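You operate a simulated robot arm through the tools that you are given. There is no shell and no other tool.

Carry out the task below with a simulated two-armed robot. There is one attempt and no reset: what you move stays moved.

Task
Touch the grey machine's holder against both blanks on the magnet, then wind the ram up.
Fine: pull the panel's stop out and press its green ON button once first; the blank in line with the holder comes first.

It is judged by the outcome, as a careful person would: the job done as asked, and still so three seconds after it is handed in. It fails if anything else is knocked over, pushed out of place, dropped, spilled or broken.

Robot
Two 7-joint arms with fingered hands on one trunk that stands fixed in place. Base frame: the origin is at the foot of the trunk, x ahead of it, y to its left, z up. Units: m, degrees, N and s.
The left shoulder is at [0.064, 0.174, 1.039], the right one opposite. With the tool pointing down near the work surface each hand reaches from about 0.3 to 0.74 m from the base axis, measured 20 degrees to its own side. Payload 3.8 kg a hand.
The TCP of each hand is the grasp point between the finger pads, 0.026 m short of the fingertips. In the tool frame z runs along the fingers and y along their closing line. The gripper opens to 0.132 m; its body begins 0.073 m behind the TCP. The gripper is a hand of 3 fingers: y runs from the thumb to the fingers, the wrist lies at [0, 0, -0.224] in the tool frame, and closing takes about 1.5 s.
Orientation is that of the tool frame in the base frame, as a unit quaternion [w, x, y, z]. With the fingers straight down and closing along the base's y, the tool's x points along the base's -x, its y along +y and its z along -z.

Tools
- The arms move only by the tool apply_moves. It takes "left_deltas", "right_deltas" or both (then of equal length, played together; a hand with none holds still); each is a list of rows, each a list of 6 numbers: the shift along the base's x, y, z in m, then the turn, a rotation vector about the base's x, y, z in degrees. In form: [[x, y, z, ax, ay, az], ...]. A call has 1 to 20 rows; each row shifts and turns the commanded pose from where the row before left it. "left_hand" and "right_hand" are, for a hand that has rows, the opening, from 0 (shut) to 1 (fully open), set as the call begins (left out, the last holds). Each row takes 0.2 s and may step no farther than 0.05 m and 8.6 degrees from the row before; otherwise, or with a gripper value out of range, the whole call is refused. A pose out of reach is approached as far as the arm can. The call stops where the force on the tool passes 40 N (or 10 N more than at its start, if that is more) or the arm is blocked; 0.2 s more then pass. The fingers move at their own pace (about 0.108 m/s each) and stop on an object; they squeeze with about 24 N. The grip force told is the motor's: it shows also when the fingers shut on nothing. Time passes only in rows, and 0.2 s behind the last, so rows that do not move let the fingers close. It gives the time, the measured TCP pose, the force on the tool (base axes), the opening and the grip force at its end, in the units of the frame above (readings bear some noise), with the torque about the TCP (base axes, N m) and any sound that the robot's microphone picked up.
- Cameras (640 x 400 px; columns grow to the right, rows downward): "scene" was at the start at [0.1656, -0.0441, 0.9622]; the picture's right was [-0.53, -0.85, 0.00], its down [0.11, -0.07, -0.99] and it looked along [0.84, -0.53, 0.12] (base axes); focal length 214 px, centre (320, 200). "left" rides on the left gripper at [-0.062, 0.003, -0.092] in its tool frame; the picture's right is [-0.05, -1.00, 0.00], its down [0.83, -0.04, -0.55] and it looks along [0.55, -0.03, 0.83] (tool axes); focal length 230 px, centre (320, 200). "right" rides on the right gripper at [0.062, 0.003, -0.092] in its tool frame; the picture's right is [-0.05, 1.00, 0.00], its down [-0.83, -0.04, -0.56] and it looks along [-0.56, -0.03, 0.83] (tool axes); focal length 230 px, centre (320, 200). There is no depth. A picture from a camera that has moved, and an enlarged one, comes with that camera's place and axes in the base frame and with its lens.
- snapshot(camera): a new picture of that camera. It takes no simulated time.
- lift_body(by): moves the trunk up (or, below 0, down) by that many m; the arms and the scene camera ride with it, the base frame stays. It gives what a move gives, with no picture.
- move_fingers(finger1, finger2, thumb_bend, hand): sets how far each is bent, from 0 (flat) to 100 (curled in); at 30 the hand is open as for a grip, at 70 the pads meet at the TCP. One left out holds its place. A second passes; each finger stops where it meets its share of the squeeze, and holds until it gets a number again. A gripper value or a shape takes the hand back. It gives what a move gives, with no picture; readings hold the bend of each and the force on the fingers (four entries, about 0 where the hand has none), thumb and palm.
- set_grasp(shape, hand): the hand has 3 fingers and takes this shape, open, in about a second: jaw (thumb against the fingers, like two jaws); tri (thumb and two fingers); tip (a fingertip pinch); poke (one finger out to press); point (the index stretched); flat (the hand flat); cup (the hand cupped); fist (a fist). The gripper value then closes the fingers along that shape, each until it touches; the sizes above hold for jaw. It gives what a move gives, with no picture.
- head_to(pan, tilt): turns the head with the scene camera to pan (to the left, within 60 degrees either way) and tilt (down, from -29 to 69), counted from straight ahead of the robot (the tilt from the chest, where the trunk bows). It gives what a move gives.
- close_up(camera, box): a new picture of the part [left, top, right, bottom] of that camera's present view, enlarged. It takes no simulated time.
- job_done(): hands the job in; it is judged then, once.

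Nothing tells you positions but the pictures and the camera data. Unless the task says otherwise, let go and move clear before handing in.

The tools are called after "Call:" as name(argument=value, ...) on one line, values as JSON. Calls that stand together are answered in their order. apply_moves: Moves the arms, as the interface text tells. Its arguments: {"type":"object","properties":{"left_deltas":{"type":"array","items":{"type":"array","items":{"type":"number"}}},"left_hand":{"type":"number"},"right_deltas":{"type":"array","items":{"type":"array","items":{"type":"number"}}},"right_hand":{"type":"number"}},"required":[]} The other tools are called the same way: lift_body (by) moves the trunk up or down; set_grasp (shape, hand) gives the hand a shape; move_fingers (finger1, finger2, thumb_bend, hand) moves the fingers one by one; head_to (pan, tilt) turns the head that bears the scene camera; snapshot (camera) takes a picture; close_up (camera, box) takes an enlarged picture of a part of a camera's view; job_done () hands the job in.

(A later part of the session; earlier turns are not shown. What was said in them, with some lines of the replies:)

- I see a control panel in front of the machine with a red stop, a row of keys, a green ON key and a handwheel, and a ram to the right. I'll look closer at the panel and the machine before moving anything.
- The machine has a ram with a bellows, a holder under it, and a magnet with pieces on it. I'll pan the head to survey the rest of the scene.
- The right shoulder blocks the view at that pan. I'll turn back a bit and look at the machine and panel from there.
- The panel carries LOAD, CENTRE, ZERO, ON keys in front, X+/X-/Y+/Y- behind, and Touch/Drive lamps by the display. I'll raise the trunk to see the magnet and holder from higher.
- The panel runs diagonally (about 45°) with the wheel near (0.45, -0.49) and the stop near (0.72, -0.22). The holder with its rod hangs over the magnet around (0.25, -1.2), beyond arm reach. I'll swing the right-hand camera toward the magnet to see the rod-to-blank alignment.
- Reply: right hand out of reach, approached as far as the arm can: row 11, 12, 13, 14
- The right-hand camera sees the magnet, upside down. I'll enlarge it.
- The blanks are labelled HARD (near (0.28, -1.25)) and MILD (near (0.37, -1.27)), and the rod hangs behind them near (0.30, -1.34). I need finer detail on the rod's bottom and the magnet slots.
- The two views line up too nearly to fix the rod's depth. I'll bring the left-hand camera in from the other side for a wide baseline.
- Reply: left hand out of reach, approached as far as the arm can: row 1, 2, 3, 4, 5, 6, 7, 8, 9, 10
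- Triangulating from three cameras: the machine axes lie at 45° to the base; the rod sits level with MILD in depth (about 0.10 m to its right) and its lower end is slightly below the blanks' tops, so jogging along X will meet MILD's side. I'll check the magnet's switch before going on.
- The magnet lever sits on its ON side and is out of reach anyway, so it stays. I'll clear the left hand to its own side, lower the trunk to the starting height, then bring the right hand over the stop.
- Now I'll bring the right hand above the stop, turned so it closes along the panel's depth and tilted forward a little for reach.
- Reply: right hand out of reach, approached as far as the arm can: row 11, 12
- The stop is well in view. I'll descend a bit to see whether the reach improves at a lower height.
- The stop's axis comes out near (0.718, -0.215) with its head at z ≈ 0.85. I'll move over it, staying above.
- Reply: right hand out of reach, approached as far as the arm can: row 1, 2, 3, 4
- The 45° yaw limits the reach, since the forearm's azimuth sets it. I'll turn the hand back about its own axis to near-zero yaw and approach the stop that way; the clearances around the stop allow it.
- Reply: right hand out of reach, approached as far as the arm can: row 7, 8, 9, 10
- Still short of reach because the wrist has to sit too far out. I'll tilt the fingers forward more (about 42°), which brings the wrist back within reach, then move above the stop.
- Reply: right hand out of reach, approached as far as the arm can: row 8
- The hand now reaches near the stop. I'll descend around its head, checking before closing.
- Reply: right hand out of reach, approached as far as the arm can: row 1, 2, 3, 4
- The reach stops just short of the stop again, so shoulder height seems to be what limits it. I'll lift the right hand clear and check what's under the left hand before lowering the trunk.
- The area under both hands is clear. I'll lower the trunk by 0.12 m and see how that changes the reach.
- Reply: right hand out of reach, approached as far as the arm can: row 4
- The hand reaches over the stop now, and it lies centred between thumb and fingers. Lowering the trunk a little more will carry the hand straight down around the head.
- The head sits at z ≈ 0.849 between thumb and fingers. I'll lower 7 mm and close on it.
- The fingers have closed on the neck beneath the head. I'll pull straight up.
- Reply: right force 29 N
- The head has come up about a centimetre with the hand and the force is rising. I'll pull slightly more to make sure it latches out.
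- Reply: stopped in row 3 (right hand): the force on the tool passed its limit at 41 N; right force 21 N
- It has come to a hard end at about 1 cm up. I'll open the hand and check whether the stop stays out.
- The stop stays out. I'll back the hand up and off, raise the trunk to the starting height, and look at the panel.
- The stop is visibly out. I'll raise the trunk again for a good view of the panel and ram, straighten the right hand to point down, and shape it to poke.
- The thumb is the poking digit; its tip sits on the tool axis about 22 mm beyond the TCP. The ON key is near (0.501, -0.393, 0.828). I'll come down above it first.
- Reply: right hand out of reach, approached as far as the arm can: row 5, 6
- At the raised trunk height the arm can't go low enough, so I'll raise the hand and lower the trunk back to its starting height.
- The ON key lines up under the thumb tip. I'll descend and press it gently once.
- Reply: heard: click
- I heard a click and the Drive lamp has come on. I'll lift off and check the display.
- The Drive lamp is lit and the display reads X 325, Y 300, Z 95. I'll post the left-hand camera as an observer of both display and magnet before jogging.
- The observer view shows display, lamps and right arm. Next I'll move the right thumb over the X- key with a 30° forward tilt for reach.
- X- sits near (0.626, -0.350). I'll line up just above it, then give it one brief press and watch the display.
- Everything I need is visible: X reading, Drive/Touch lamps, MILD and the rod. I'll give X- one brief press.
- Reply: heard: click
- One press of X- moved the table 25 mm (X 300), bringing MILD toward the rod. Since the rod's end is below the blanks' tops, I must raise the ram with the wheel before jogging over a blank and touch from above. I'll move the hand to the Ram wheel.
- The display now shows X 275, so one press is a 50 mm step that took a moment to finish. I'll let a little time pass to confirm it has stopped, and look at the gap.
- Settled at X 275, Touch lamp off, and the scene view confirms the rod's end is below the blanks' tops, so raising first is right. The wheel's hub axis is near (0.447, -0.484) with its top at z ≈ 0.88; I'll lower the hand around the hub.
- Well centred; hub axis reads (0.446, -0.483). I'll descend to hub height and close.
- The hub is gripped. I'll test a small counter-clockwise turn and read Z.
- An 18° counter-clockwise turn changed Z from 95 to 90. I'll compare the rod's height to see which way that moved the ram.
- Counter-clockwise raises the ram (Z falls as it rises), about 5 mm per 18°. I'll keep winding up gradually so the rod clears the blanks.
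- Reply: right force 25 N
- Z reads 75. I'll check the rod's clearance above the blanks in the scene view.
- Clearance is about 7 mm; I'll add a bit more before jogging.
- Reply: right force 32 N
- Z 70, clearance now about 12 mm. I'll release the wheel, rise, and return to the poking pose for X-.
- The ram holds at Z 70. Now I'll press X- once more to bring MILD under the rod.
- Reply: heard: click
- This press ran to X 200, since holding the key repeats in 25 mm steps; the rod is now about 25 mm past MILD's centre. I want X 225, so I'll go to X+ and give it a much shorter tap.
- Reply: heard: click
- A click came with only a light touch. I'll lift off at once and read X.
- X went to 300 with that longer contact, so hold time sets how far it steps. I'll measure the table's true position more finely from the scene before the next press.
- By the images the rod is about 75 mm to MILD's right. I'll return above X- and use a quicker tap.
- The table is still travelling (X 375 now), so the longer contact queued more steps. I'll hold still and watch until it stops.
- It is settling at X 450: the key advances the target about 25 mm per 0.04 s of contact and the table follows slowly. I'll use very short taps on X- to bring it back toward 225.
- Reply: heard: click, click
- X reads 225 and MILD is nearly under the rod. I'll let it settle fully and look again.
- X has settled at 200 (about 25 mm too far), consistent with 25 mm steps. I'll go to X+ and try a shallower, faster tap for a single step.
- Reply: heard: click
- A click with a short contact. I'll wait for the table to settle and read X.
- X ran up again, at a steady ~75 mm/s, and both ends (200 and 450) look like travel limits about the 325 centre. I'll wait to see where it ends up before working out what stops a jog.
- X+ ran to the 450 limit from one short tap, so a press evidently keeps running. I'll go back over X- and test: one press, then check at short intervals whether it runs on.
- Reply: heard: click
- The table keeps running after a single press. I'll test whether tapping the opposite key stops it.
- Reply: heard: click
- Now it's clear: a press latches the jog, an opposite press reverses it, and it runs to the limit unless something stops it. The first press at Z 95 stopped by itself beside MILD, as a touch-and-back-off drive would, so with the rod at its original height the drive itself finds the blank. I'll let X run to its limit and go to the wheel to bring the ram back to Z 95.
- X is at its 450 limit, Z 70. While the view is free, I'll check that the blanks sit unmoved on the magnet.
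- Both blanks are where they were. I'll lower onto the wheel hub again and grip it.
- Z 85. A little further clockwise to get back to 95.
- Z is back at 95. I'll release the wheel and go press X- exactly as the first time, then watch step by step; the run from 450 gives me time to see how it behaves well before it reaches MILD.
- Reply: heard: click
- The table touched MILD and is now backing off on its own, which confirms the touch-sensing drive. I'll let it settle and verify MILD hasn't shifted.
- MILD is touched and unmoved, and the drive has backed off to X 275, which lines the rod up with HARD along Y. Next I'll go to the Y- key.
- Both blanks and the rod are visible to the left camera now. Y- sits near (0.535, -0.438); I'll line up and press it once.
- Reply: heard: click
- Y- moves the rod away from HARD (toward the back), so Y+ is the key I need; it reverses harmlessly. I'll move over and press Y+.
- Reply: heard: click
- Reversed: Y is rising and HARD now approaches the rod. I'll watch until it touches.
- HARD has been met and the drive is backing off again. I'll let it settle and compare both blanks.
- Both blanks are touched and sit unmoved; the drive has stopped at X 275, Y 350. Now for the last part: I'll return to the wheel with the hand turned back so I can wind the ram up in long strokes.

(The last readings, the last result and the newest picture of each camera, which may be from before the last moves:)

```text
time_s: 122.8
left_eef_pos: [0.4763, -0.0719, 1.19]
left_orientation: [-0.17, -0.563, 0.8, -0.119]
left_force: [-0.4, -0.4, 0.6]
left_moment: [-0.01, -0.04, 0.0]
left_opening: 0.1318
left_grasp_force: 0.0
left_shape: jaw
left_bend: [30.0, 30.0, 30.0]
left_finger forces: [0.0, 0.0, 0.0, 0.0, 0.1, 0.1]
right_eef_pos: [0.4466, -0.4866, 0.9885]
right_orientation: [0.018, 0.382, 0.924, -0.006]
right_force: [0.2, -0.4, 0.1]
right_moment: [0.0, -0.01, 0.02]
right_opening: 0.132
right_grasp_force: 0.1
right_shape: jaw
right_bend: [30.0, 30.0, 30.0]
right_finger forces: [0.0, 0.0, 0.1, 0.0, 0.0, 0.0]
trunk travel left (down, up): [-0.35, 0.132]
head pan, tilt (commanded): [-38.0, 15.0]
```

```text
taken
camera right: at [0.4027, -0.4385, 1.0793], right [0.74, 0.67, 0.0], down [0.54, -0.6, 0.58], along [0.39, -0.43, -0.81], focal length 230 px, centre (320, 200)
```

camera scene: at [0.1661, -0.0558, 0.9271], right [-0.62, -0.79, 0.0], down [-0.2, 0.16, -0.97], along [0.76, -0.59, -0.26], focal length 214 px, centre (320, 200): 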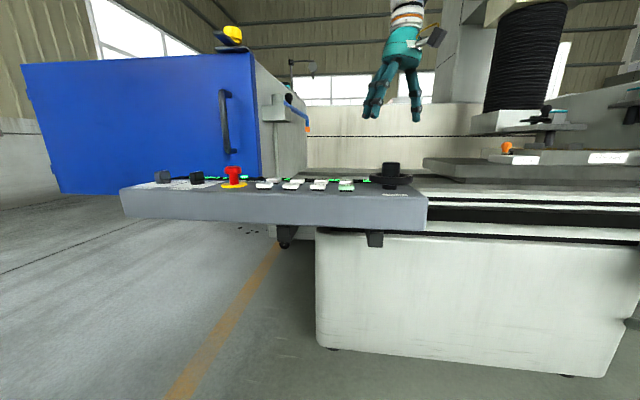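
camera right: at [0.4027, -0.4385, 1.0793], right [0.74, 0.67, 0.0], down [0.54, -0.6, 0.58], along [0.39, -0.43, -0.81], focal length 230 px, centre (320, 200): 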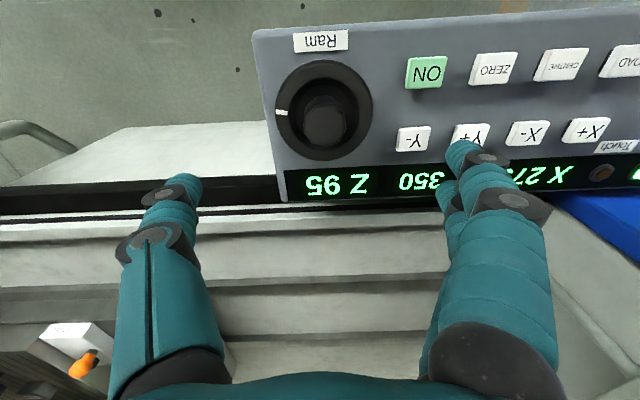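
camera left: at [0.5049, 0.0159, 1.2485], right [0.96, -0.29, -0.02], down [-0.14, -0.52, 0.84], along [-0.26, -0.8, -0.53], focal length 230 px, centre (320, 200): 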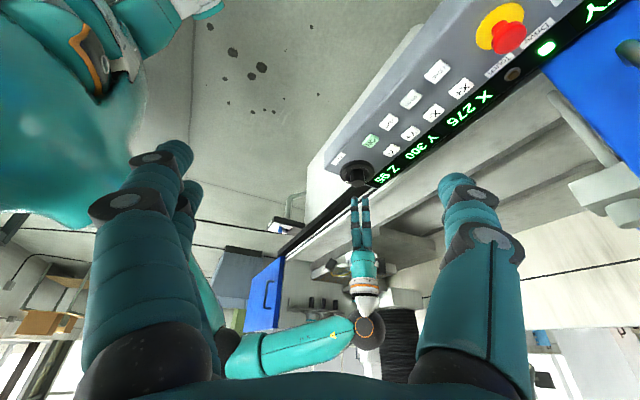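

Call:
apply_moves(right_deltas=[[0, 0.001, -0.025, 0, 0, 0], [0, 0.001, -0.025, 0, 0, 0], [0, 0, -0.025, 0, 0, 0], [0, 0, -0.02, 0, 0, 0], [0, 0, -0.013, 0, 0, 0]], right_hand=0.6)

Call:
snapshot(camera="right")

```text
time_s: 124.0
left_eef_pos: [0.4763, -0.0729, 1.189]
left_orientation: [-0.17, -0.562, 0.8, -0.12]
left_force: [-0.2, -0.1, 0.4]
left_moment: [-0.01, -0.02, 0.0]
left_opening: 0.1317
left_grasp_force: 0.1
left_shape: jaw
left_bend: [30.0, 30.0, 30.0]
left_finger forces: [0.1, 0.0, 0.0, 0.0, 0.0, 0.0]
right_eef_pos: [0.4472, -0.4863, 0.8796]
right_orientation: [0.016, 0.382, 0.924, -0.006]
right_force: [0.7, 0.4, 0.3]
right_moment: [0.02, -0.02, 0.01]
right_opening: 0.0797
right_grasp_force: 0.1
right_shape: jaw
right_bend: [71.0, 71.0, 71.0]
right_finger forces: [0.0, 0.0, 0.0, 0.0, 0.0, 0.0]
trunk travel left (down, up): [-0.35, 0.132]
head pan, tilt (commanded): [-38.0, 15.0]
```

```text
taken
camera right: at [0.4032, -0.4394, 0.9702], right [0.74, 0.67, 0.0], down [0.54, -0.6, 0.58], along [0.39, -0.43, -0.81], focal length 230 px, centre (320, 200)
```

right: 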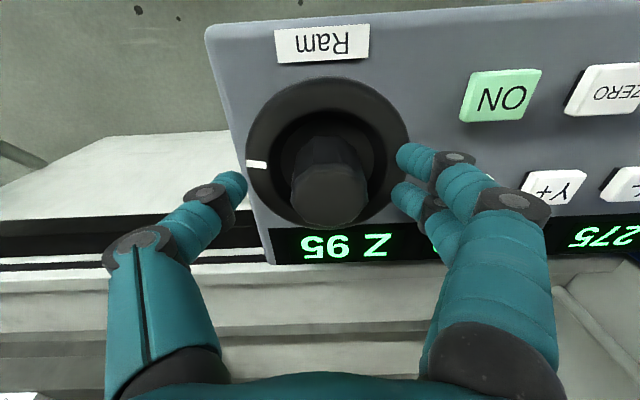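

Well placed around the hub. I'll grip and wind counter-clockwise in one long stroke.

Call:
apply_moves(right_deltas=[[0, 0, 0, 0, 0, 0], [0, 0, 0, 0, 0, 0], [0, 0, 0, 0, 0, 0], [0, 0, 0, 0, 0, 0], [0, 0, 0, 0, 0, 0]], right_hand=0.2)

Call:
apply_moves(right_deltas=[[0, 0, 0, 0, 0, 7], [0, 0, 0, 0, 0, 7], [0, 0, 0, 0, 0, 7], [0, 0, 0, 0, 0, 7], [0, 0, 0, 0, 0, 7], [0, 0, 0, 0, 0, 7], [0, 0, 0, 0, 0, 7], [0, 0, 0, 0, 0, 7]])

Call:
close_up(camera="left", box=[310, 0, 570, 200])

Call:
close_up(camera="scene", box=[480, 100, 600, 180])

```text
time_s: 125.2
left_eef_pos: [0.4771, -0.0719, 1.1893]
left_orientation: [-0.17, -0.564, 0.8, -0.119]
left_force: [0.9, -0.8, -0.6]
left_moment: [-0.02, 0.03, 0.0]
left_opening: 0.1319
left_grasp_force: 0.1
left_shape: jaw
left_bend: [30.0, 30.0, 30.0]
left_finger forces: [0.0, 0.1, 0.0, 0.1, 0.0, 0.0]
right_eef_pos: [0.4475, -0.4855, 0.8819]
right_orientation: [0.016, 0.382, 0.924, -0.006]
right_force: [4.4, 2.2, 5.3]
right_moment: [0.23, -0.11, -0.04]
right_opening: 0.0292
right_grasp_force: 23.9
right_shape: jaw
right_bend: [74.0, 73.0, 70.0]
right_finger forces: [16.2, 12.1, 0.1, 0.0, 19.8, 0.0]
trunk travel left (down, up): [-0.35, 0.132]
head pan, tilt (commanded): [-38.0, 15.0]
```

```text
time_s: 127.0
left_eef_pos: [0.4778, -0.0738, 1.189]
left_orientation: [-0.17, -0.564, 0.799, -0.12]
left_force: [0.7, -0.5, -0.2]
left_moment: [0.01, 0.04, -0.04]
left_opening: 0.1319
left_grasp_force: 0.0
left_shape: jaw
left_bend: [30.0, 30.0, 30.0]
left_finger forces: [0.0, 0.0, 0.0, 0.0, 0.0, 0.0]
right_eef_pos: [0.4495, -0.4851, 0.8802]
right_orientation: [0.018, -0.098, 0.995, 0.002]
right_force: [16.3, -3.5, -1.4]
right_moment: [-0.13, -0.31, -0.09]
right_opening: 0.0291
right_grasp_force: 23.5
right_shape: jaw
right_bend: [74.0, 73.0, 70.0]
right_finger forces: [8.1, 13.7, 0.0, 0.1, 26.2, 0.0]
trunk travel left (down, up): [-0.35, 0.132]
head pan, tilt (commanded): [-38.0, 15.0]
```

```text
2.00 times, centred on (440, 100) of left
camera zoom: at [0.5068, 0.0154, 1.2477], right [0.96, -0.29, -0.02], down [-0.14, -0.52, 0.84], along [-0.26, -0.8, -0.53], focal length 460 px, centre (80, 400)
```

zoom: 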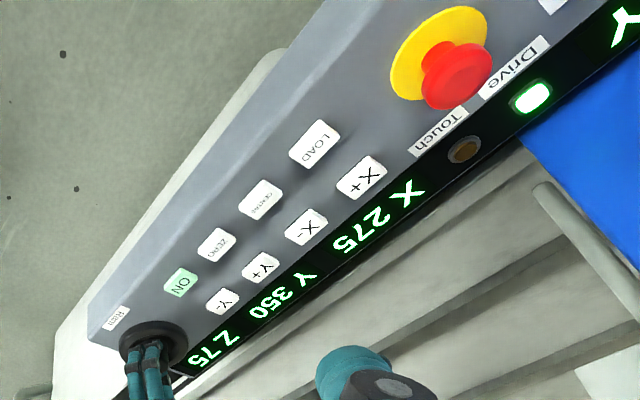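

```text
5.00 times, centred on (540, 140) of scene
camera zoom: at [0.1675, -0.0562, 0.9268], right [-0.62, -0.79, 0.0], down [-0.21, 0.16, -0.97], along [0.76, -0.59, -0.26], focal length 1072 px, centre (-780, 500)
```

zoom: 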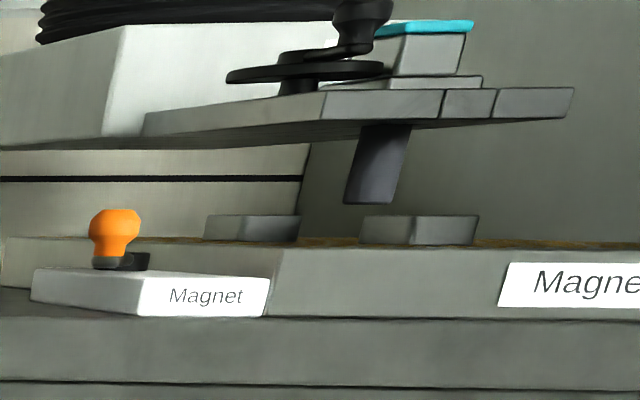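

Z 75 and rising. I'll continue the stroke.

Call:
apply_moves(right_deltas=[[-0.002, 0, 0, 0, 0, 7], [0, 0, 0, 0, 0, 7], [0, 0, 0, 0, 0, 7], [0, 0, 0, 0, 0, 7], [0, 0, 0, 0, 0, 7], [0, 0, 0, 0, 0, 7], [0, 0, 0, 0, 0, 7]])

Call:
close_up(camera="left", box=[310, 0, 570, 200])

Call:
close_up(camera="scene", box=[480, 80, 600, 180])

```text
time_s: 128.6
left_eef_pos: [0.4787, -0.073, 1.1883]
left_orientation: [-0.171, -0.563, 0.8, -0.119]
left_force: [-1.1, 0.5, -0.2]
left_moment: [0.0, -0.02, 0.0]
left_opening: 0.1319
left_grasp_force: 0.0
left_shape: jaw
left_bend: [30.0, 30.0, 30.0]
left_finger forces: [0.1, 0.0, 0.0, 0.0, 0.0, 0.0]
right_eef_pos: [0.4477, -0.4853, 0.8821]
right_orientation: [0.017, -0.501, 0.865, 0.009]
right_force: [20.4, 8.3, -2.7]
right_moment: [0.05, -0.46, -0.03]
right_opening: 0.0283
right_grasp_force: 24.3
right_shape: jaw
right_bend: [74.0, 73.0, 70.0]
right_finger forces: [6.3, 11.5, 0.0, 0.0, 28.7, 0.0]
trunk travel left (down, up): [-0.35, 0.132]
head pan, tilt (commanded): [-38.0, 15.0]
```

```text
2.00 times, centred on (440, 100) of left
camera zoom: at [0.5073, 0.0165, 1.2475], right [0.96, -0.29, -0.02], down [-0.14, -0.52, 0.85], along [-0.26, -0.81, -0.53], focal length 460 px, centre (80, 400)
```

zoom: 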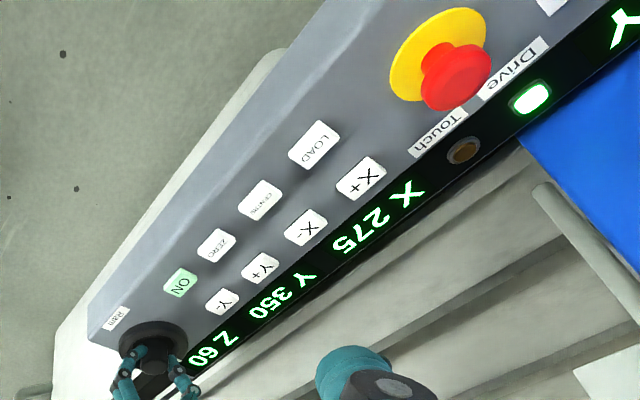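

```text
4.00 times, centred on (540, 130) of scene
camera zoom: at [0.1679, -0.0553, 0.9268], right [-0.62, -0.79, 0.0], down [-0.21, 0.16, -0.97], along [0.76, -0.59, -0.26], focal length 858 px, centre (-560, 480)
```

zoom: 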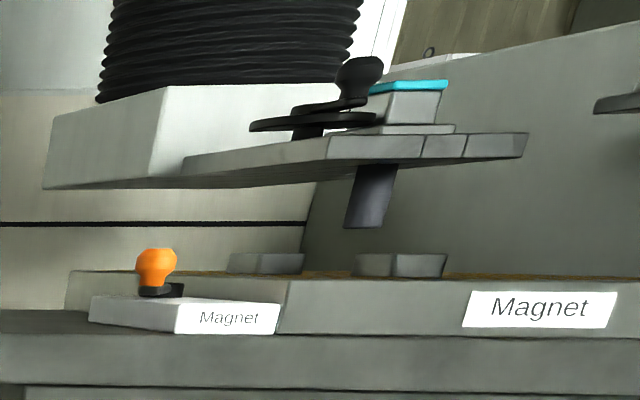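

Z 60 after one stroke. I'll re-grip and wind it further up so it's well clear.

Call:
apply_moves(right_deltas=[[0, 0, 0, 0, 0, 0], [0, 0, 0, 0, 0, 0], [0, 0, 0, 0, 0, 0], [0, 0, 0.02, 0, 0, 0], [0, 0, 0.03, 0, 0, 0], [0, 0, 0, 0, 0, -8.3], [0, 0, 0, 0, 0, -8.3], [0, 0, 0, 0, 0, -8.3], [0, 0, 0, 0, 0, -8.3], [0, 0, 0, 0, 0, -8.3], [0, 0, 0, 0, 0, -8.3], [0, 0, 0, 0, 0, -8.3], [0, 0, 0, 0, 0, -8.3], [0, 0, 0, 0, 0, -8.3], [0, 0, 0, 0, 0, -8.3], [0, 0, 0, 0, 0, -8.3], [0, 0, 0, 0, 0, -8.3]], right_hand=0.6)

Call:
snapshot(camera="right")

Call:
close_up(camera="left", box=[310, 0, 570, 200])

```text
time_s: 132.2
left_eef_pos: [0.477, -0.0717, 1.1899]
left_orientation: [-0.17, -0.563, 0.8, -0.119]
left_force: [1.8, -0.5, -0.7]
left_moment: [-0.01, -0.01, -0.04]
left_opening: 0.1321
left_grasp_force: 0.1
left_shape: jaw
left_bend: [30.0, 30.0, 30.0]
left_finger forces: [0.0, 0.0, 0.1, 0.1, 0.1, 0.0]
right_eef_pos: [0.4446, -0.4834, 0.932]
right_orientation: [0.017, 0.34, 0.94, -0.005]
right_force: [-0.1, -0.4, 0.4]
right_moment: [-0.02, 0.01, -0.03]
right_opening: 0.0788
right_grasp_force: 0.0
right_shape: jaw
right_bend: [71.0, 71.0, 71.0]
right_finger forces: [0.1, 0.0, 0.0, 0.1, 0.0, 0.0]
trunk travel left (down, up): [-0.35, 0.132]
head pan, tilt (commanded): [-38.0, 15.0]
```

```text
taken
camera right: at [0.397, -0.4407, 1.0215], right [0.68, 0.73, 0.0], down [0.59, -0.55, 0.58], along [0.43, -0.39, -0.81], focal length 230 px, centre (320, 200)
```

right: 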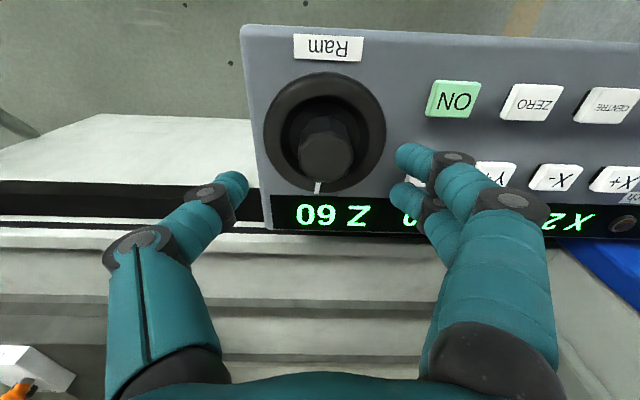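

```text
2.00 times, centred on (440, 100) of left
camera zoom: at [0.5049, 0.0158, 1.2485], right [0.96, -0.29, -0.02], down [-0.14, -0.52, 0.84], along [-0.26, -0.8, -0.53], focal length 460 px, centre (80, 400)
```

zoom: 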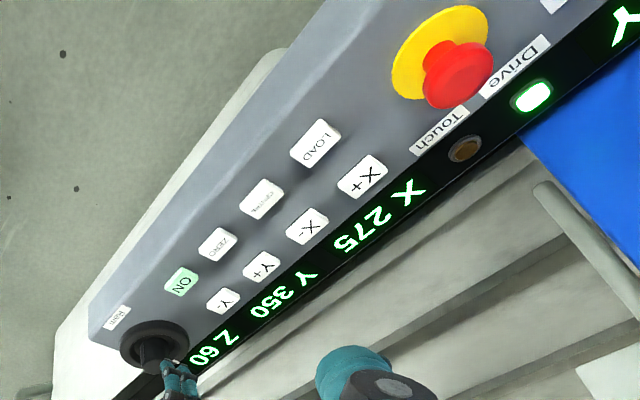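

Call:
apply_moves(right_deltas=[[0.001, -0.001, -0.02, 0, 0, 0], [0.001, 0, -0.02, 0, 0, 0], [0, 0, -0.011, 0, 0, 0]])

Call:
apply_moves(right_deltas=[[0, 0, 0, 0, 0, 0], [0, 0, 0, 0, 0, 0], [0, 0, 0, 0, 0, 0], [0, 0, 0, 0, 0, 0], [0, 0, 0, 0, 0, 0]], right_hand=0.2)

Call:
apply_moves(right_deltas=[[0, 0, 0, 0, 0, 7], [0, 0, 0, 0, 0, 7], [0, 0, 0, 0, 0, 7], [0, 0, 0, 0, 0, 7], [0, 0, 0, 0, 0, 7], [0, 0, 0, 0, 0, 7], [0, 0, 0, 0, 0, 7], [0, 0, 0, 0, 0, 7], [0, 0, 0, 0, 0, 7], [0, 0, 0, 0, 0, 7], [0, 0, 0, 0, 0, 7], [0, 0, 0, 0, 0, 7], [0, 0, 0, 0, 0, 7], [0, 0, 0, 0, 0, 7]])

Call:
close_up(camera="left", box=[310, 0, 570, 200])

Call:
close_up(camera="scene", box=[480, 80, 600, 180])

```text
time_s: 133.0
left_eef_pos: [0.4765, -0.072, 1.1896]
left_orientation: [-0.17, -0.563, 0.8, -0.12]
left_force: [0.1, -0.2, 0.3]
left_moment: [-0.02, -0.02, 0.03]
left_opening: 0.1321
left_grasp_force: 0.1
left_shape: jaw
left_bend: [30.0, 30.0, 30.0]
left_finger forces: [0.0, 0.1, 0.1, 0.0, 0.1, 0.0]
right_eef_pos: [0.4471, -0.4854, 0.8815]
right_orientation: [0.017, 0.339, 0.941, -0.006]
right_force: [-0.3, 0.0, -0.4]
right_moment: [0.03, -0.02, -0.01]
right_opening: 0.0789
right_grasp_force: 0.1
right_shape: jaw
right_bend: [71.0, 71.0, 71.0]
right_finger forces: [0.1, 0.0, 0.0, 0.1, 0.0, 0.0]
trunk travel left (down, up): [-0.35, 0.132]
head pan, tilt (commanded): [-38.0, 15.0]
```

```text
time_s: 134.2
left_eef_pos: [0.4765, -0.0726, 1.1907]
left_orientation: [-0.169, -0.563, 0.8, -0.12]
left_force: [-0.6, 0.2, -0.4]
left_moment: [0.0, 0.02, 0.0]
left_opening: 0.1316
left_grasp_force: 0.1
left_shape: jaw
left_bend: [30.0, 30.0, 30.0]
left_finger forces: [0.0, 0.0, 0.1, 0.0, 0.1, 0.0]
right_eef_pos: [0.4473, -0.4841, 0.8808]
right_orientation: [0.016, 0.338, 0.941, -0.004]
right_force: [1.7, 2.4, 3.1]
right_moment: [0.15, -0.05, 0.0]
right_opening: 0.0287
right_grasp_force: 23.9
right_shape: jaw
right_bend: [74.0, 73.0, 70.0]
right_finger forces: [13.1, 12.2, 0.0, 0.1, 20.6, 0.0]
trunk travel left (down, up): [-0.35, 0.132]
head pan, tilt (commanded): [-38.0, 15.0]
```

```text
time_s: 137.2
left_eef_pos: [0.4783, -0.0714, 1.1889]
left_orientation: [-0.17, -0.563, 0.8, -0.12]
left_force: [0.4, 0.7, 0.8]
left_moment: [0.0, 0.0, 0.03]
left_opening: 0.1319
left_grasp_force: 0.0
left_shape: jaw
left_bend: [30.0, 30.0, 30.0]
left_finger forces: [0.0, 0.1, 0.0, 0.1, 0.0, 0.1]
right_eef_pos: [0.4489, -0.4864, 0.8813]
right_orientation: [0.016, -0.489, 0.872, 0.008]
right_force: [13.1, 1.3, -0.2]
right_moment: [-0.01, -0.29, -0.05]
right_opening: 0.0284
right_grasp_force: 24.2
right_shape: jaw
right_bend: [74.0, 73.0, 70.0]
right_finger forces: [7.6, 11.1, 0.0, 0.0, 28.7, 0.0]
trunk travel left (down, up): [-0.35, 0.132]
head pan, tilt (commanded): [-38.0, 15.0]
```

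```text
2.00 times, centred on (440, 100) of left
camera zoom: at [0.5063, 0.016, 1.2479], right [0.96, -0.29, -0.02], down [-0.14, -0.52, 0.84], along [-0.26, -0.8, -0.53], focal length 460 px, centre (80, 400)
```

zoom: 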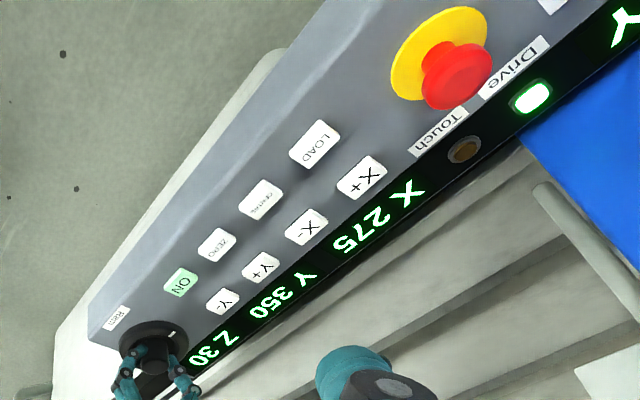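

```text
4.00 times, centred on (540, 130) of scene
camera zoom: at [0.1671, -0.0557, 0.9269], right [-0.62, -0.79, 0.0], down [-0.2, 0.16, -0.97], along [0.76, -0.59, -0.26], focal length 858 px, centre (-560, 480)
```

zoom: 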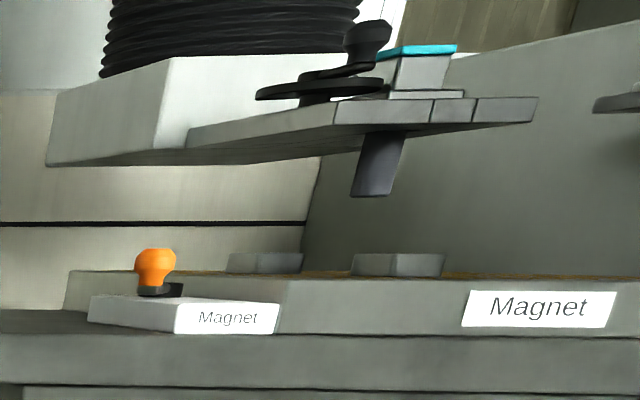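

Z 30. One more stroke should bring the ram to the top.

Call:
apply_moves(right_deltas=[[0, 0, 0, 0, 0, 0], [0, 0, 0, 0, 0, 0], [0, 0, 0, 0, 0, 0], [0, 0, 0.02, 0, 0, 0], [0, 0, 0.03, 0, 0, 0], [0, 0, 0, 0, 0, -8.3], [0, 0, 0, 0, 0, -8.3], [0, 0, 0, 0, 0, -8.3], [0, 0, 0, 0, 0, -8.3], [0, 0, 0, 0, 0, -8.3], [0, 0, 0, 0, 0, -8.3], [0, 0, 0, 0, 0, -8.3], [0, 0, 0, 0, 0, -8.3], [0, 0, 0, 0, 0, -8.3], [0, 0, 0, 0, 0, -8.3], [0, 0, 0, 0, 0, -8.3], [0, 0, 0, 0, 0, -8.3]], right_hand=0.6)

Call:
snapshot(camera="right")

```text
time_s: 140.8
left_eef_pos: [0.4761, -0.0727, 1.19]
left_orientation: [-0.17, -0.563, 0.8, -0.119]
left_force: [-0.1, -0.6, -0.3]
left_moment: [0.0, -0.02, -0.02]
left_opening: 0.1321
left_grasp_force: 0.0
left_shape: jaw
left_bend: [30.0, 30.0, 30.0]
left_finger forces: [0.0, 0.1, 0.1, 0.0, 0.1, 0.0]
right_eef_pos: [0.4469, -0.486, 0.9318]
right_orientation: [0.017, 0.354, 0.935, -0.005]
right_force: [0.9, -0.7, 0.0]
right_moment: [0.0, 0.02, 0.0]
right_opening: 0.0787
right_grasp_force: 0.1
right_shape: jaw
right_bend: [71.0, 71.0, 71.0]
right_finger forces: [0.0, 0.0, 0.0, 0.1, 0.0, 0.0]
trunk travel left (down, up): [-0.35, 0.132]
head pan, tilt (commanded): [-38.0, 15.0]
```

```text
taken
camera right: at [0.4007, -0.4409, 1.0211], right [0.7, 0.72, 0.0], down [0.58, -0.57, 0.58], along [0.42, -0.41, -0.81], focal length 230 px, centre (320, 200)
```

right: 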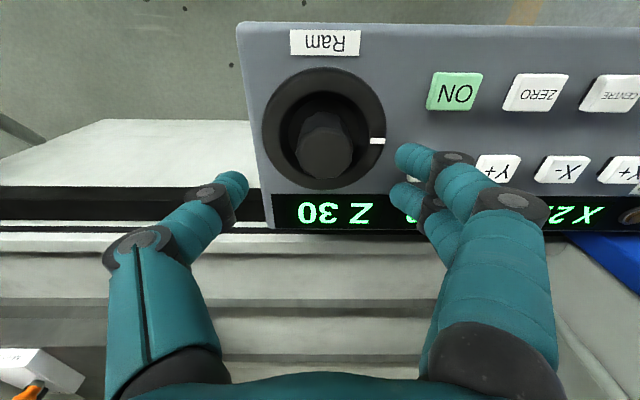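

Call:
apply_moves(right_deltas=[[0, 0.0005, -0.02, 0, 0, 0], [0, 0.0005, -0.02, 0, 0, 0], [0, 0, -0.011, 0, 0, 0]])

Call:
apply_moves(right_deltas=[[0, 0, 0, 0, 0, 0], [0, 0, 0, 0, 0, 0], [0, 0, 0, 0, 0, 0], [0, 0, 0, 0, 0, 0], [0, 0, 0, 0, 0, 0]], right_hand=0.2)

Call:
apply_moves(right_deltas=[[0, 0, 0, 0, 0, 7], [0, 0, 0, 0, 0, 7], [0, 0, 0, 0, 0, 7], [0, 0, 0, 0, 0, 7], [0, 0, 0, 0, 0, 7], [0, 0, 0, 0, 0, 7], [0, 0, 0, 0, 0, 7], [0, 0, 0, 0, 0, 7], [0, 0, 0, 0, 0, 7]])

Call:
close_up(camera="left", box=[310, 0, 570, 200])

Call:
close_up(camera="scene", box=[480, 80, 600, 180])

```text
time_s: 141.6
left_eef_pos: [0.4765, -0.0728, 1.1898]
left_orientation: [-0.171, -0.563, 0.8, -0.12]
left_force: [-0.3, 0.6, -0.9]
left_moment: [-0.03, -0.01, 0.02]
left_opening: 0.1318
left_grasp_force: 0.1
left_shape: jaw
left_bend: [30.0, 30.0, 30.0]
left_finger forces: [0.0, 0.0, 0.1, 0.0, 0.0, 0.0]
right_eef_pos: [0.4472, -0.4841, 0.8811]
right_orientation: [0.016, 0.352, 0.936, -0.005]
right_force: [0.0, 0.3, 0.7]
right_moment: [-0.02, 0.02, -0.02]
right_opening: 0.0787
right_grasp_force: 0.0
right_shape: jaw
right_bend: [71.0, 71.0, 71.0]
right_finger forces: [0.0, 0.0, 0.0, 0.0, 0.1, 0.0]
trunk travel left (down, up): [-0.35, 0.132]
head pan, tilt (commanded): [-38.0, 15.0]
```

```text
time_s: 142.8
left_eef_pos: [0.4761, -0.0733, 1.1905]
left_orientation: [-0.17, -0.563, 0.8, -0.12]
left_force: [-0.8, 0.3, -0.2]
left_moment: [0.02, 0.01, 0.01]
left_opening: 0.1319
left_grasp_force: 0.1
left_shape: jaw
left_bend: [30.0, 30.0, 30.0]
left_finger forces: [0.0, 0.0, 0.0, 0.0, 0.0, 0.0]
right_eef_pos: [0.4476, -0.4829, 0.8804]
right_orientation: [0.018, 0.352, 0.936, -0.006]
right_force: [-1.9, -6.0, 11.0]
right_moment: [-0.06, -0.01, -0.04]
right_opening: 0.0334
right_grasp_force: 23.9
right_shape: jaw
right_bend: [75.0, 75.0, 71.0]
right_finger forces: [10.1, 11.3, 0.1, 0.0, 24.8, 0.0]
trunk travel left (down, up): [-0.35, 0.132]
head pan, tilt (commanded): [-38.0, 15.0]
```

```text
time_s: 144.8
left_eef_pos: [0.476, -0.073, 1.1893]
left_orientation: [-0.171, -0.562, 0.8, -0.119]
left_force: [0.5, 0.0, -0.2]
left_moment: [0.04, 0.01, 0.01]
left_opening: 0.1316
left_grasp_force: 0.1
left_shape: jaw
left_bend: [30.0, 30.0, 30.0]
left_finger forces: [0.0, 0.0, 0.0, 0.0, 0.0, 0.0]
right_eef_pos: [0.4474, -0.4847, 0.8804]
right_orientation: [0.018, -0.191, 0.981, 0.003]
right_force: [12.1, -8.8, 12.7]
right_moment: [-0.26, -0.22, -0.08]
right_opening: 0.0325
right_grasp_force: 23.8
right_shape: jaw
right_bend: [75.0, 75.0, 71.0]
right_finger forces: [7.6, 11.7, 0.0, 0.1, 31.4, 0.0]
trunk travel left (down, up): [-0.35, 0.132]
head pan, tilt (commanded): [-38.0, 15.0]
```

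```text
2.00 times, centred on (440, 100) of left
camera zoom: at [0.5055, 0.0157, 1.2483], right [0.96, -0.29, -0.02], down [-0.14, -0.52, 0.84], along [-0.26, -0.8, -0.53], focal length 460 px, centre (80, 400)
```

zoom: 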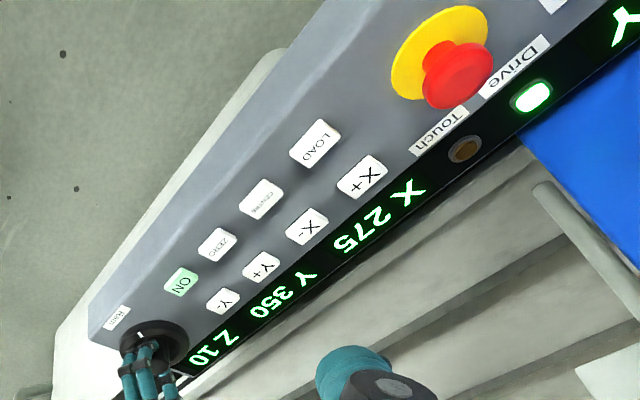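

```text
4.00 times, centred on (540, 130) of scene
camera zoom: at [0.1666, -0.0559, 0.927], right [-0.62, -0.79, 0.0], down [-0.2, 0.16, -0.97], along [0.76, -0.59, -0.26], focal length 858 px, centre (-560, 480)
```

zoom: 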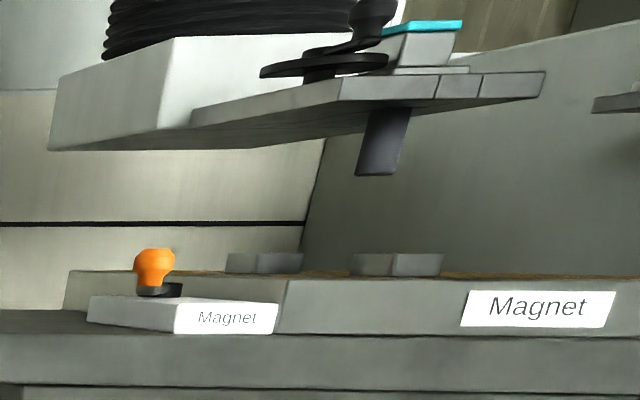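

Z 10. A little more to the top, gently.

Call:
apply_moves(right_deltas=[[0, 0, 0, 0, 0, 6], [0, 0, 0, 0, 0, 6], [0, 0, 0, 0, 0, 6], [0, 0, 0, 0, 0, 5]])

Call:
close_up(camera="left", box=[310, 0, 570, 200])

Call:
close_up(camera="scene", box=[480, 80, 600, 180])

```text
time_s: 145.8
left_eef_pos: [0.4765, -0.0726, 1.1894]
left_orientation: [-0.17, -0.563, 0.8, -0.12]
left_force: [-0.6, -0.4, -0.2]
left_moment: [-0.01, 0.03, 0.0]
left_opening: 0.132
left_grasp_force: 0.0
left_shape: jaw
left_bend: [30.0, 30.0, 30.0]
left_finger forces: [0.0, 0.1, 0.1, 0.1, 0.1, 0.0]
right_eef_pos: [0.4479, -0.4837, 0.8805]
right_orientation: [0.017, -0.382, 0.924, 0.006]
right_force: [12.0, -8.0, 17.1]
right_moment: [-0.3, -0.36, -0.05]
right_opening: 0.0329
right_grasp_force: 24.0
right_shape: jaw
right_bend: [75.0, 75.0, 71.0]
right_finger forces: [8.0, 10.6, 0.0, 0.0, 34.9, 0.1]
trunk travel left (down, up): [-0.35, 0.132]
head pan, tilt (commanded): [-38.0, 15.0]
```

```text
2.00 times, centred on (440, 100) of left
camera zoom: at [0.5052, 0.0161, 1.2485], right [0.96, -0.29, -0.02], down [-0.14, -0.52, 0.84], along [-0.26, -0.8, -0.53], focal length 460 px, centre (80, 400)
```

zoom: 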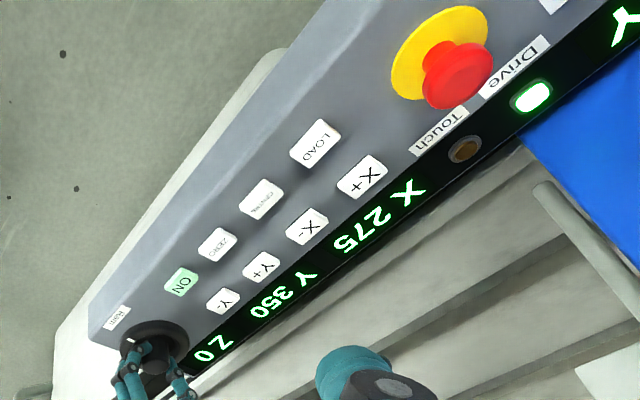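

```text
4.00 times, centred on (540, 130) of scene
camera zoom: at [0.1664, -0.0556, 0.9271], right [-0.62, -0.79, 0.0], down [-0.2, 0.16, -0.97], along [0.76, -0.59, -0.26], focal length 858 px, centre (-560, 480)
```

zoom: 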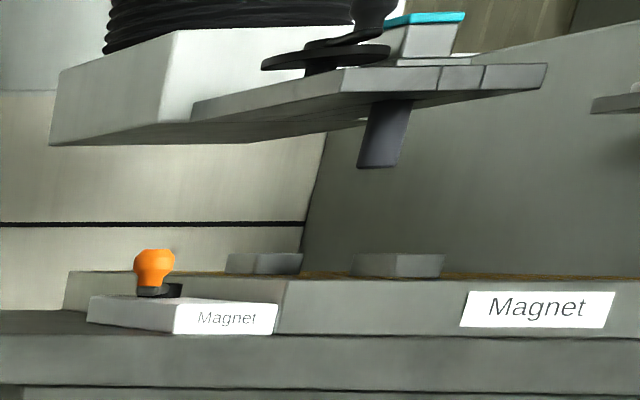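

Z reads 0: the ram is fully up. I'll let go of the wheel and move the hand clear, then check that everything stays put.

Call:
apply_moves(right_deltas=[[0, 0, 0, 0, 0, 0], [0, 0, 0, 0, 0, 0], [0, 0, 0, 0, 0, 0], [0, 0, 0.03, 0, 0, 0], [0, 0, 0.04, 0, 0, 0], [0, 0, 0.04, 0, 0, -8], [-0.02, 0, 0.03, 0, 0, -8], [-0.02, 0.01, 0.03, 0, 0, -8], [-0.02, 0.01, 0.02, 0, 0, -8], [-0.02, 0.02, 0.02, 0, 0, -8], [-0.02, 0.02, 0, 0, 0, -6], [-0.02, 0.02, 0, 0, 0, 0], [0, 0, 0, 0, 0, 0]], right_hand=0.6)

Call:
close_up(camera="left", box=[310, 0, 640, 200])

Call:
close_up(camera="left", box=[290, 215, 440, 310])

Call:
snapshot(camera="scene")

Call:
close_up(camera="scene", box=[480, 80, 600, 180])

```text
time_s: 148.6
left_eef_pos: [0.4766, -0.0725, 1.1896]
left_orientation: [-0.17, -0.563, 0.8, -0.12]
left_force: [0.8, 0.5, -0.1]
left_moment: [0.02, 0.01, 0.0]
left_opening: 0.1318
left_grasp_force: 0.1
left_shape: jaw
left_bend: [30.0, 30.0, 30.0]
left_finger forces: [0.0, 0.0, 0.0, 0.0, 0.0, 0.1]
right_eef_pos: [0.3274, -0.405, 1.0862]
right_orientation: [0.017, 0.012, 1.0, 0.001]
right_force: [-0.6, -0.2, -0.1]
right_moment: [-0.01, 0.04, 0.06]
right_opening: 0.0788
right_grasp_force: 0.1
right_shape: jaw
right_bend: [71.0, 71.0, 71.0]
right_finger forces: [0.1, 0.1, 0.1, 0.1, 0.1, 0.1]
trunk travel left (down, up): [-0.35, 0.132]
head pan, tilt (commanded): [-38.0, 15.0]
```

```text
1.94 times, centred on (475, 100) of left
camera zoom: at [0.5052, 0.0157, 1.2484], right [0.96, -0.29, -0.02], down [-0.14, -0.52, 0.84], along [-0.26, -0.8, -0.54], focal length 446 px, centre (19, 394)
```

zoom: 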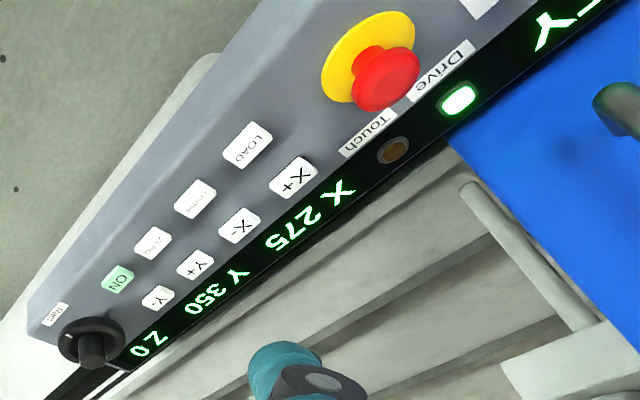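

```text
4.21 times, centred on (365, 262) of left
camera zoom: at [0.5052, 0.0157, 1.2484], right [0.96, -0.29, -0.02], down [-0.14, -0.52, 0.84], along [-0.26, -0.8, -0.54], focal length 969 px, centre (130, -63)
```

zoom: 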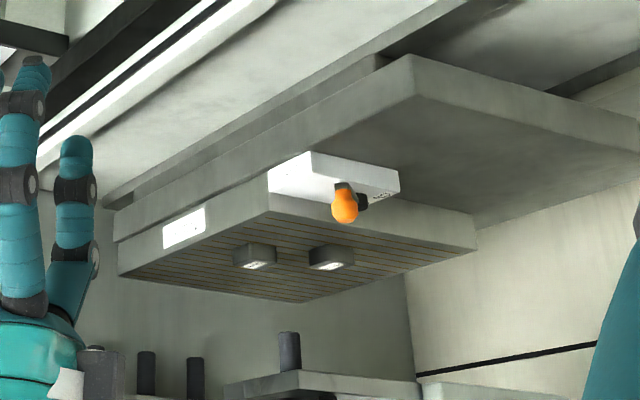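

```text
taken
camera scene: at [0.1663, -0.0559, 0.927], right [-0.62, -0.79, 0.0], down [-0.2, 0.16, -0.97], along [0.76, -0.59, -0.26], focal length 214 px, centre (320, 200)
```

scene: 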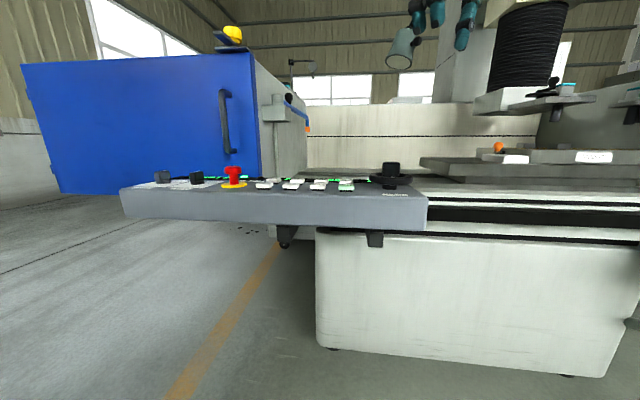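

```text
4.00 times, centred on (540, 130) of scene
camera zoom: at [0.1663, -0.0559, 0.927], right [-0.62, -0.79, 0.0], down [-0.2, 0.16, -0.97], along [0.76, -0.59, -0.26], focal length 858 px, centre (-560, 480)
```

zoom: 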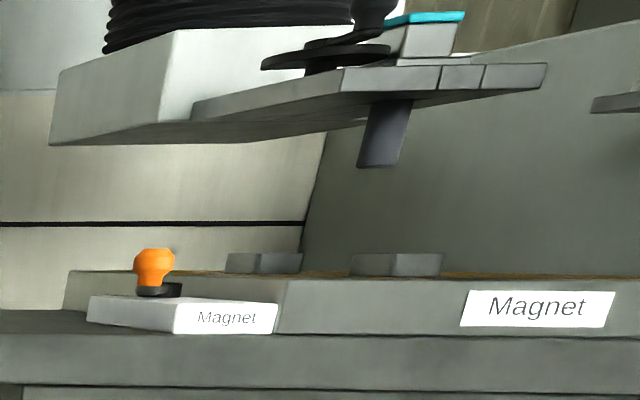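

The ram stays at Z 0 after release. A last close look at the blanks against the magnet's slots, compared with the start.

Call:
close_up(camera="left", box=[310, 250, 410, 295])

Call:
close_up(camera="right", box=[0, 0, 640, 400])

```text
6.40 times, centred on (360, 272) of left
camera zoom: at [0.5052, 0.0157, 1.2484], right [0.96, -0.29, -0.02], down [-0.14, -0.52, 0.84], along [-0.26, -0.8, -0.54], focal length 1472 px, centre (64, -264)
```

zoom: 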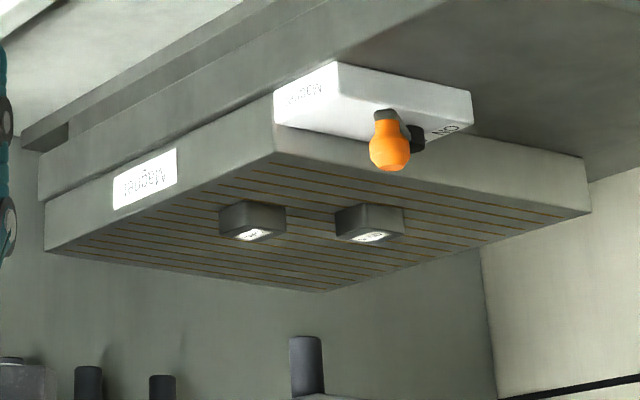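

```text
1.00 times, centred on (320, 200) of right (not enlarged: the box is as wide or as high as the picture)
camera zoom: at [0.2636, -0.4001, 1.1755], right [0.07, 1.0, 0.0], down [0.81, -0.06, 0.58], along [0.58, -0.04, -0.81], focal length 230 px, centre (320, 200)
```

zoom: 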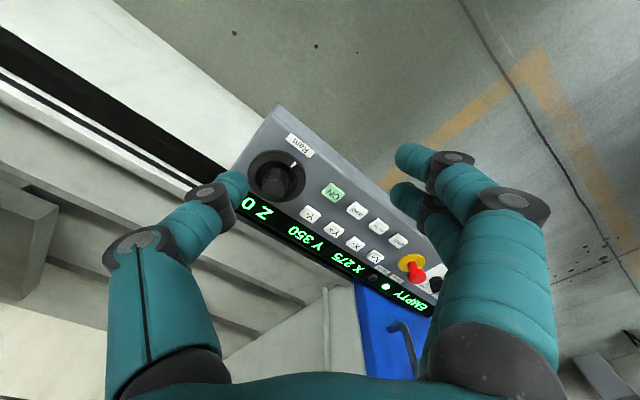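

The blanks sit square on the magnet as at the start. The stop is out, Drive is on, and the ram is fully up at Z 0. Both hands are clear of the machine, so I'm handing in.

Call:
job_done()

```text
The job is handed in.
```

The job is done and handed in. The machine's holder touched both blanks, MILD first because it was in line with the holder, then HARD. The ram is wound fully up at Z 0.

- **Stop and ON:** I pulled the stop out, where it stays, and pressed ON once. The Drive lamp came on and is still lit.
- **Touching the blanks:** Pressing a direction key sets the table moving until something stops it. When the rod met each blank, the table stopped and backed off by itself. I never saw the Touch lamp light, so I take the touches from the stop and back-off, not from the lamp.
- **Extra moves:** My first X- press probably touched MILD before I understood how the keys worked. I then raised the ram and ran the table back and forth over its X travel before touching MILD again on purpose. I also pressed Y- by mistake, which moved the rod away from HARD, and reversed it with Y+.
- **End state:** The display reads X 275, Y 350, Z 0. Both blanks look unmoved on the magnet, nothing else was disturbed, and both hands are clear.
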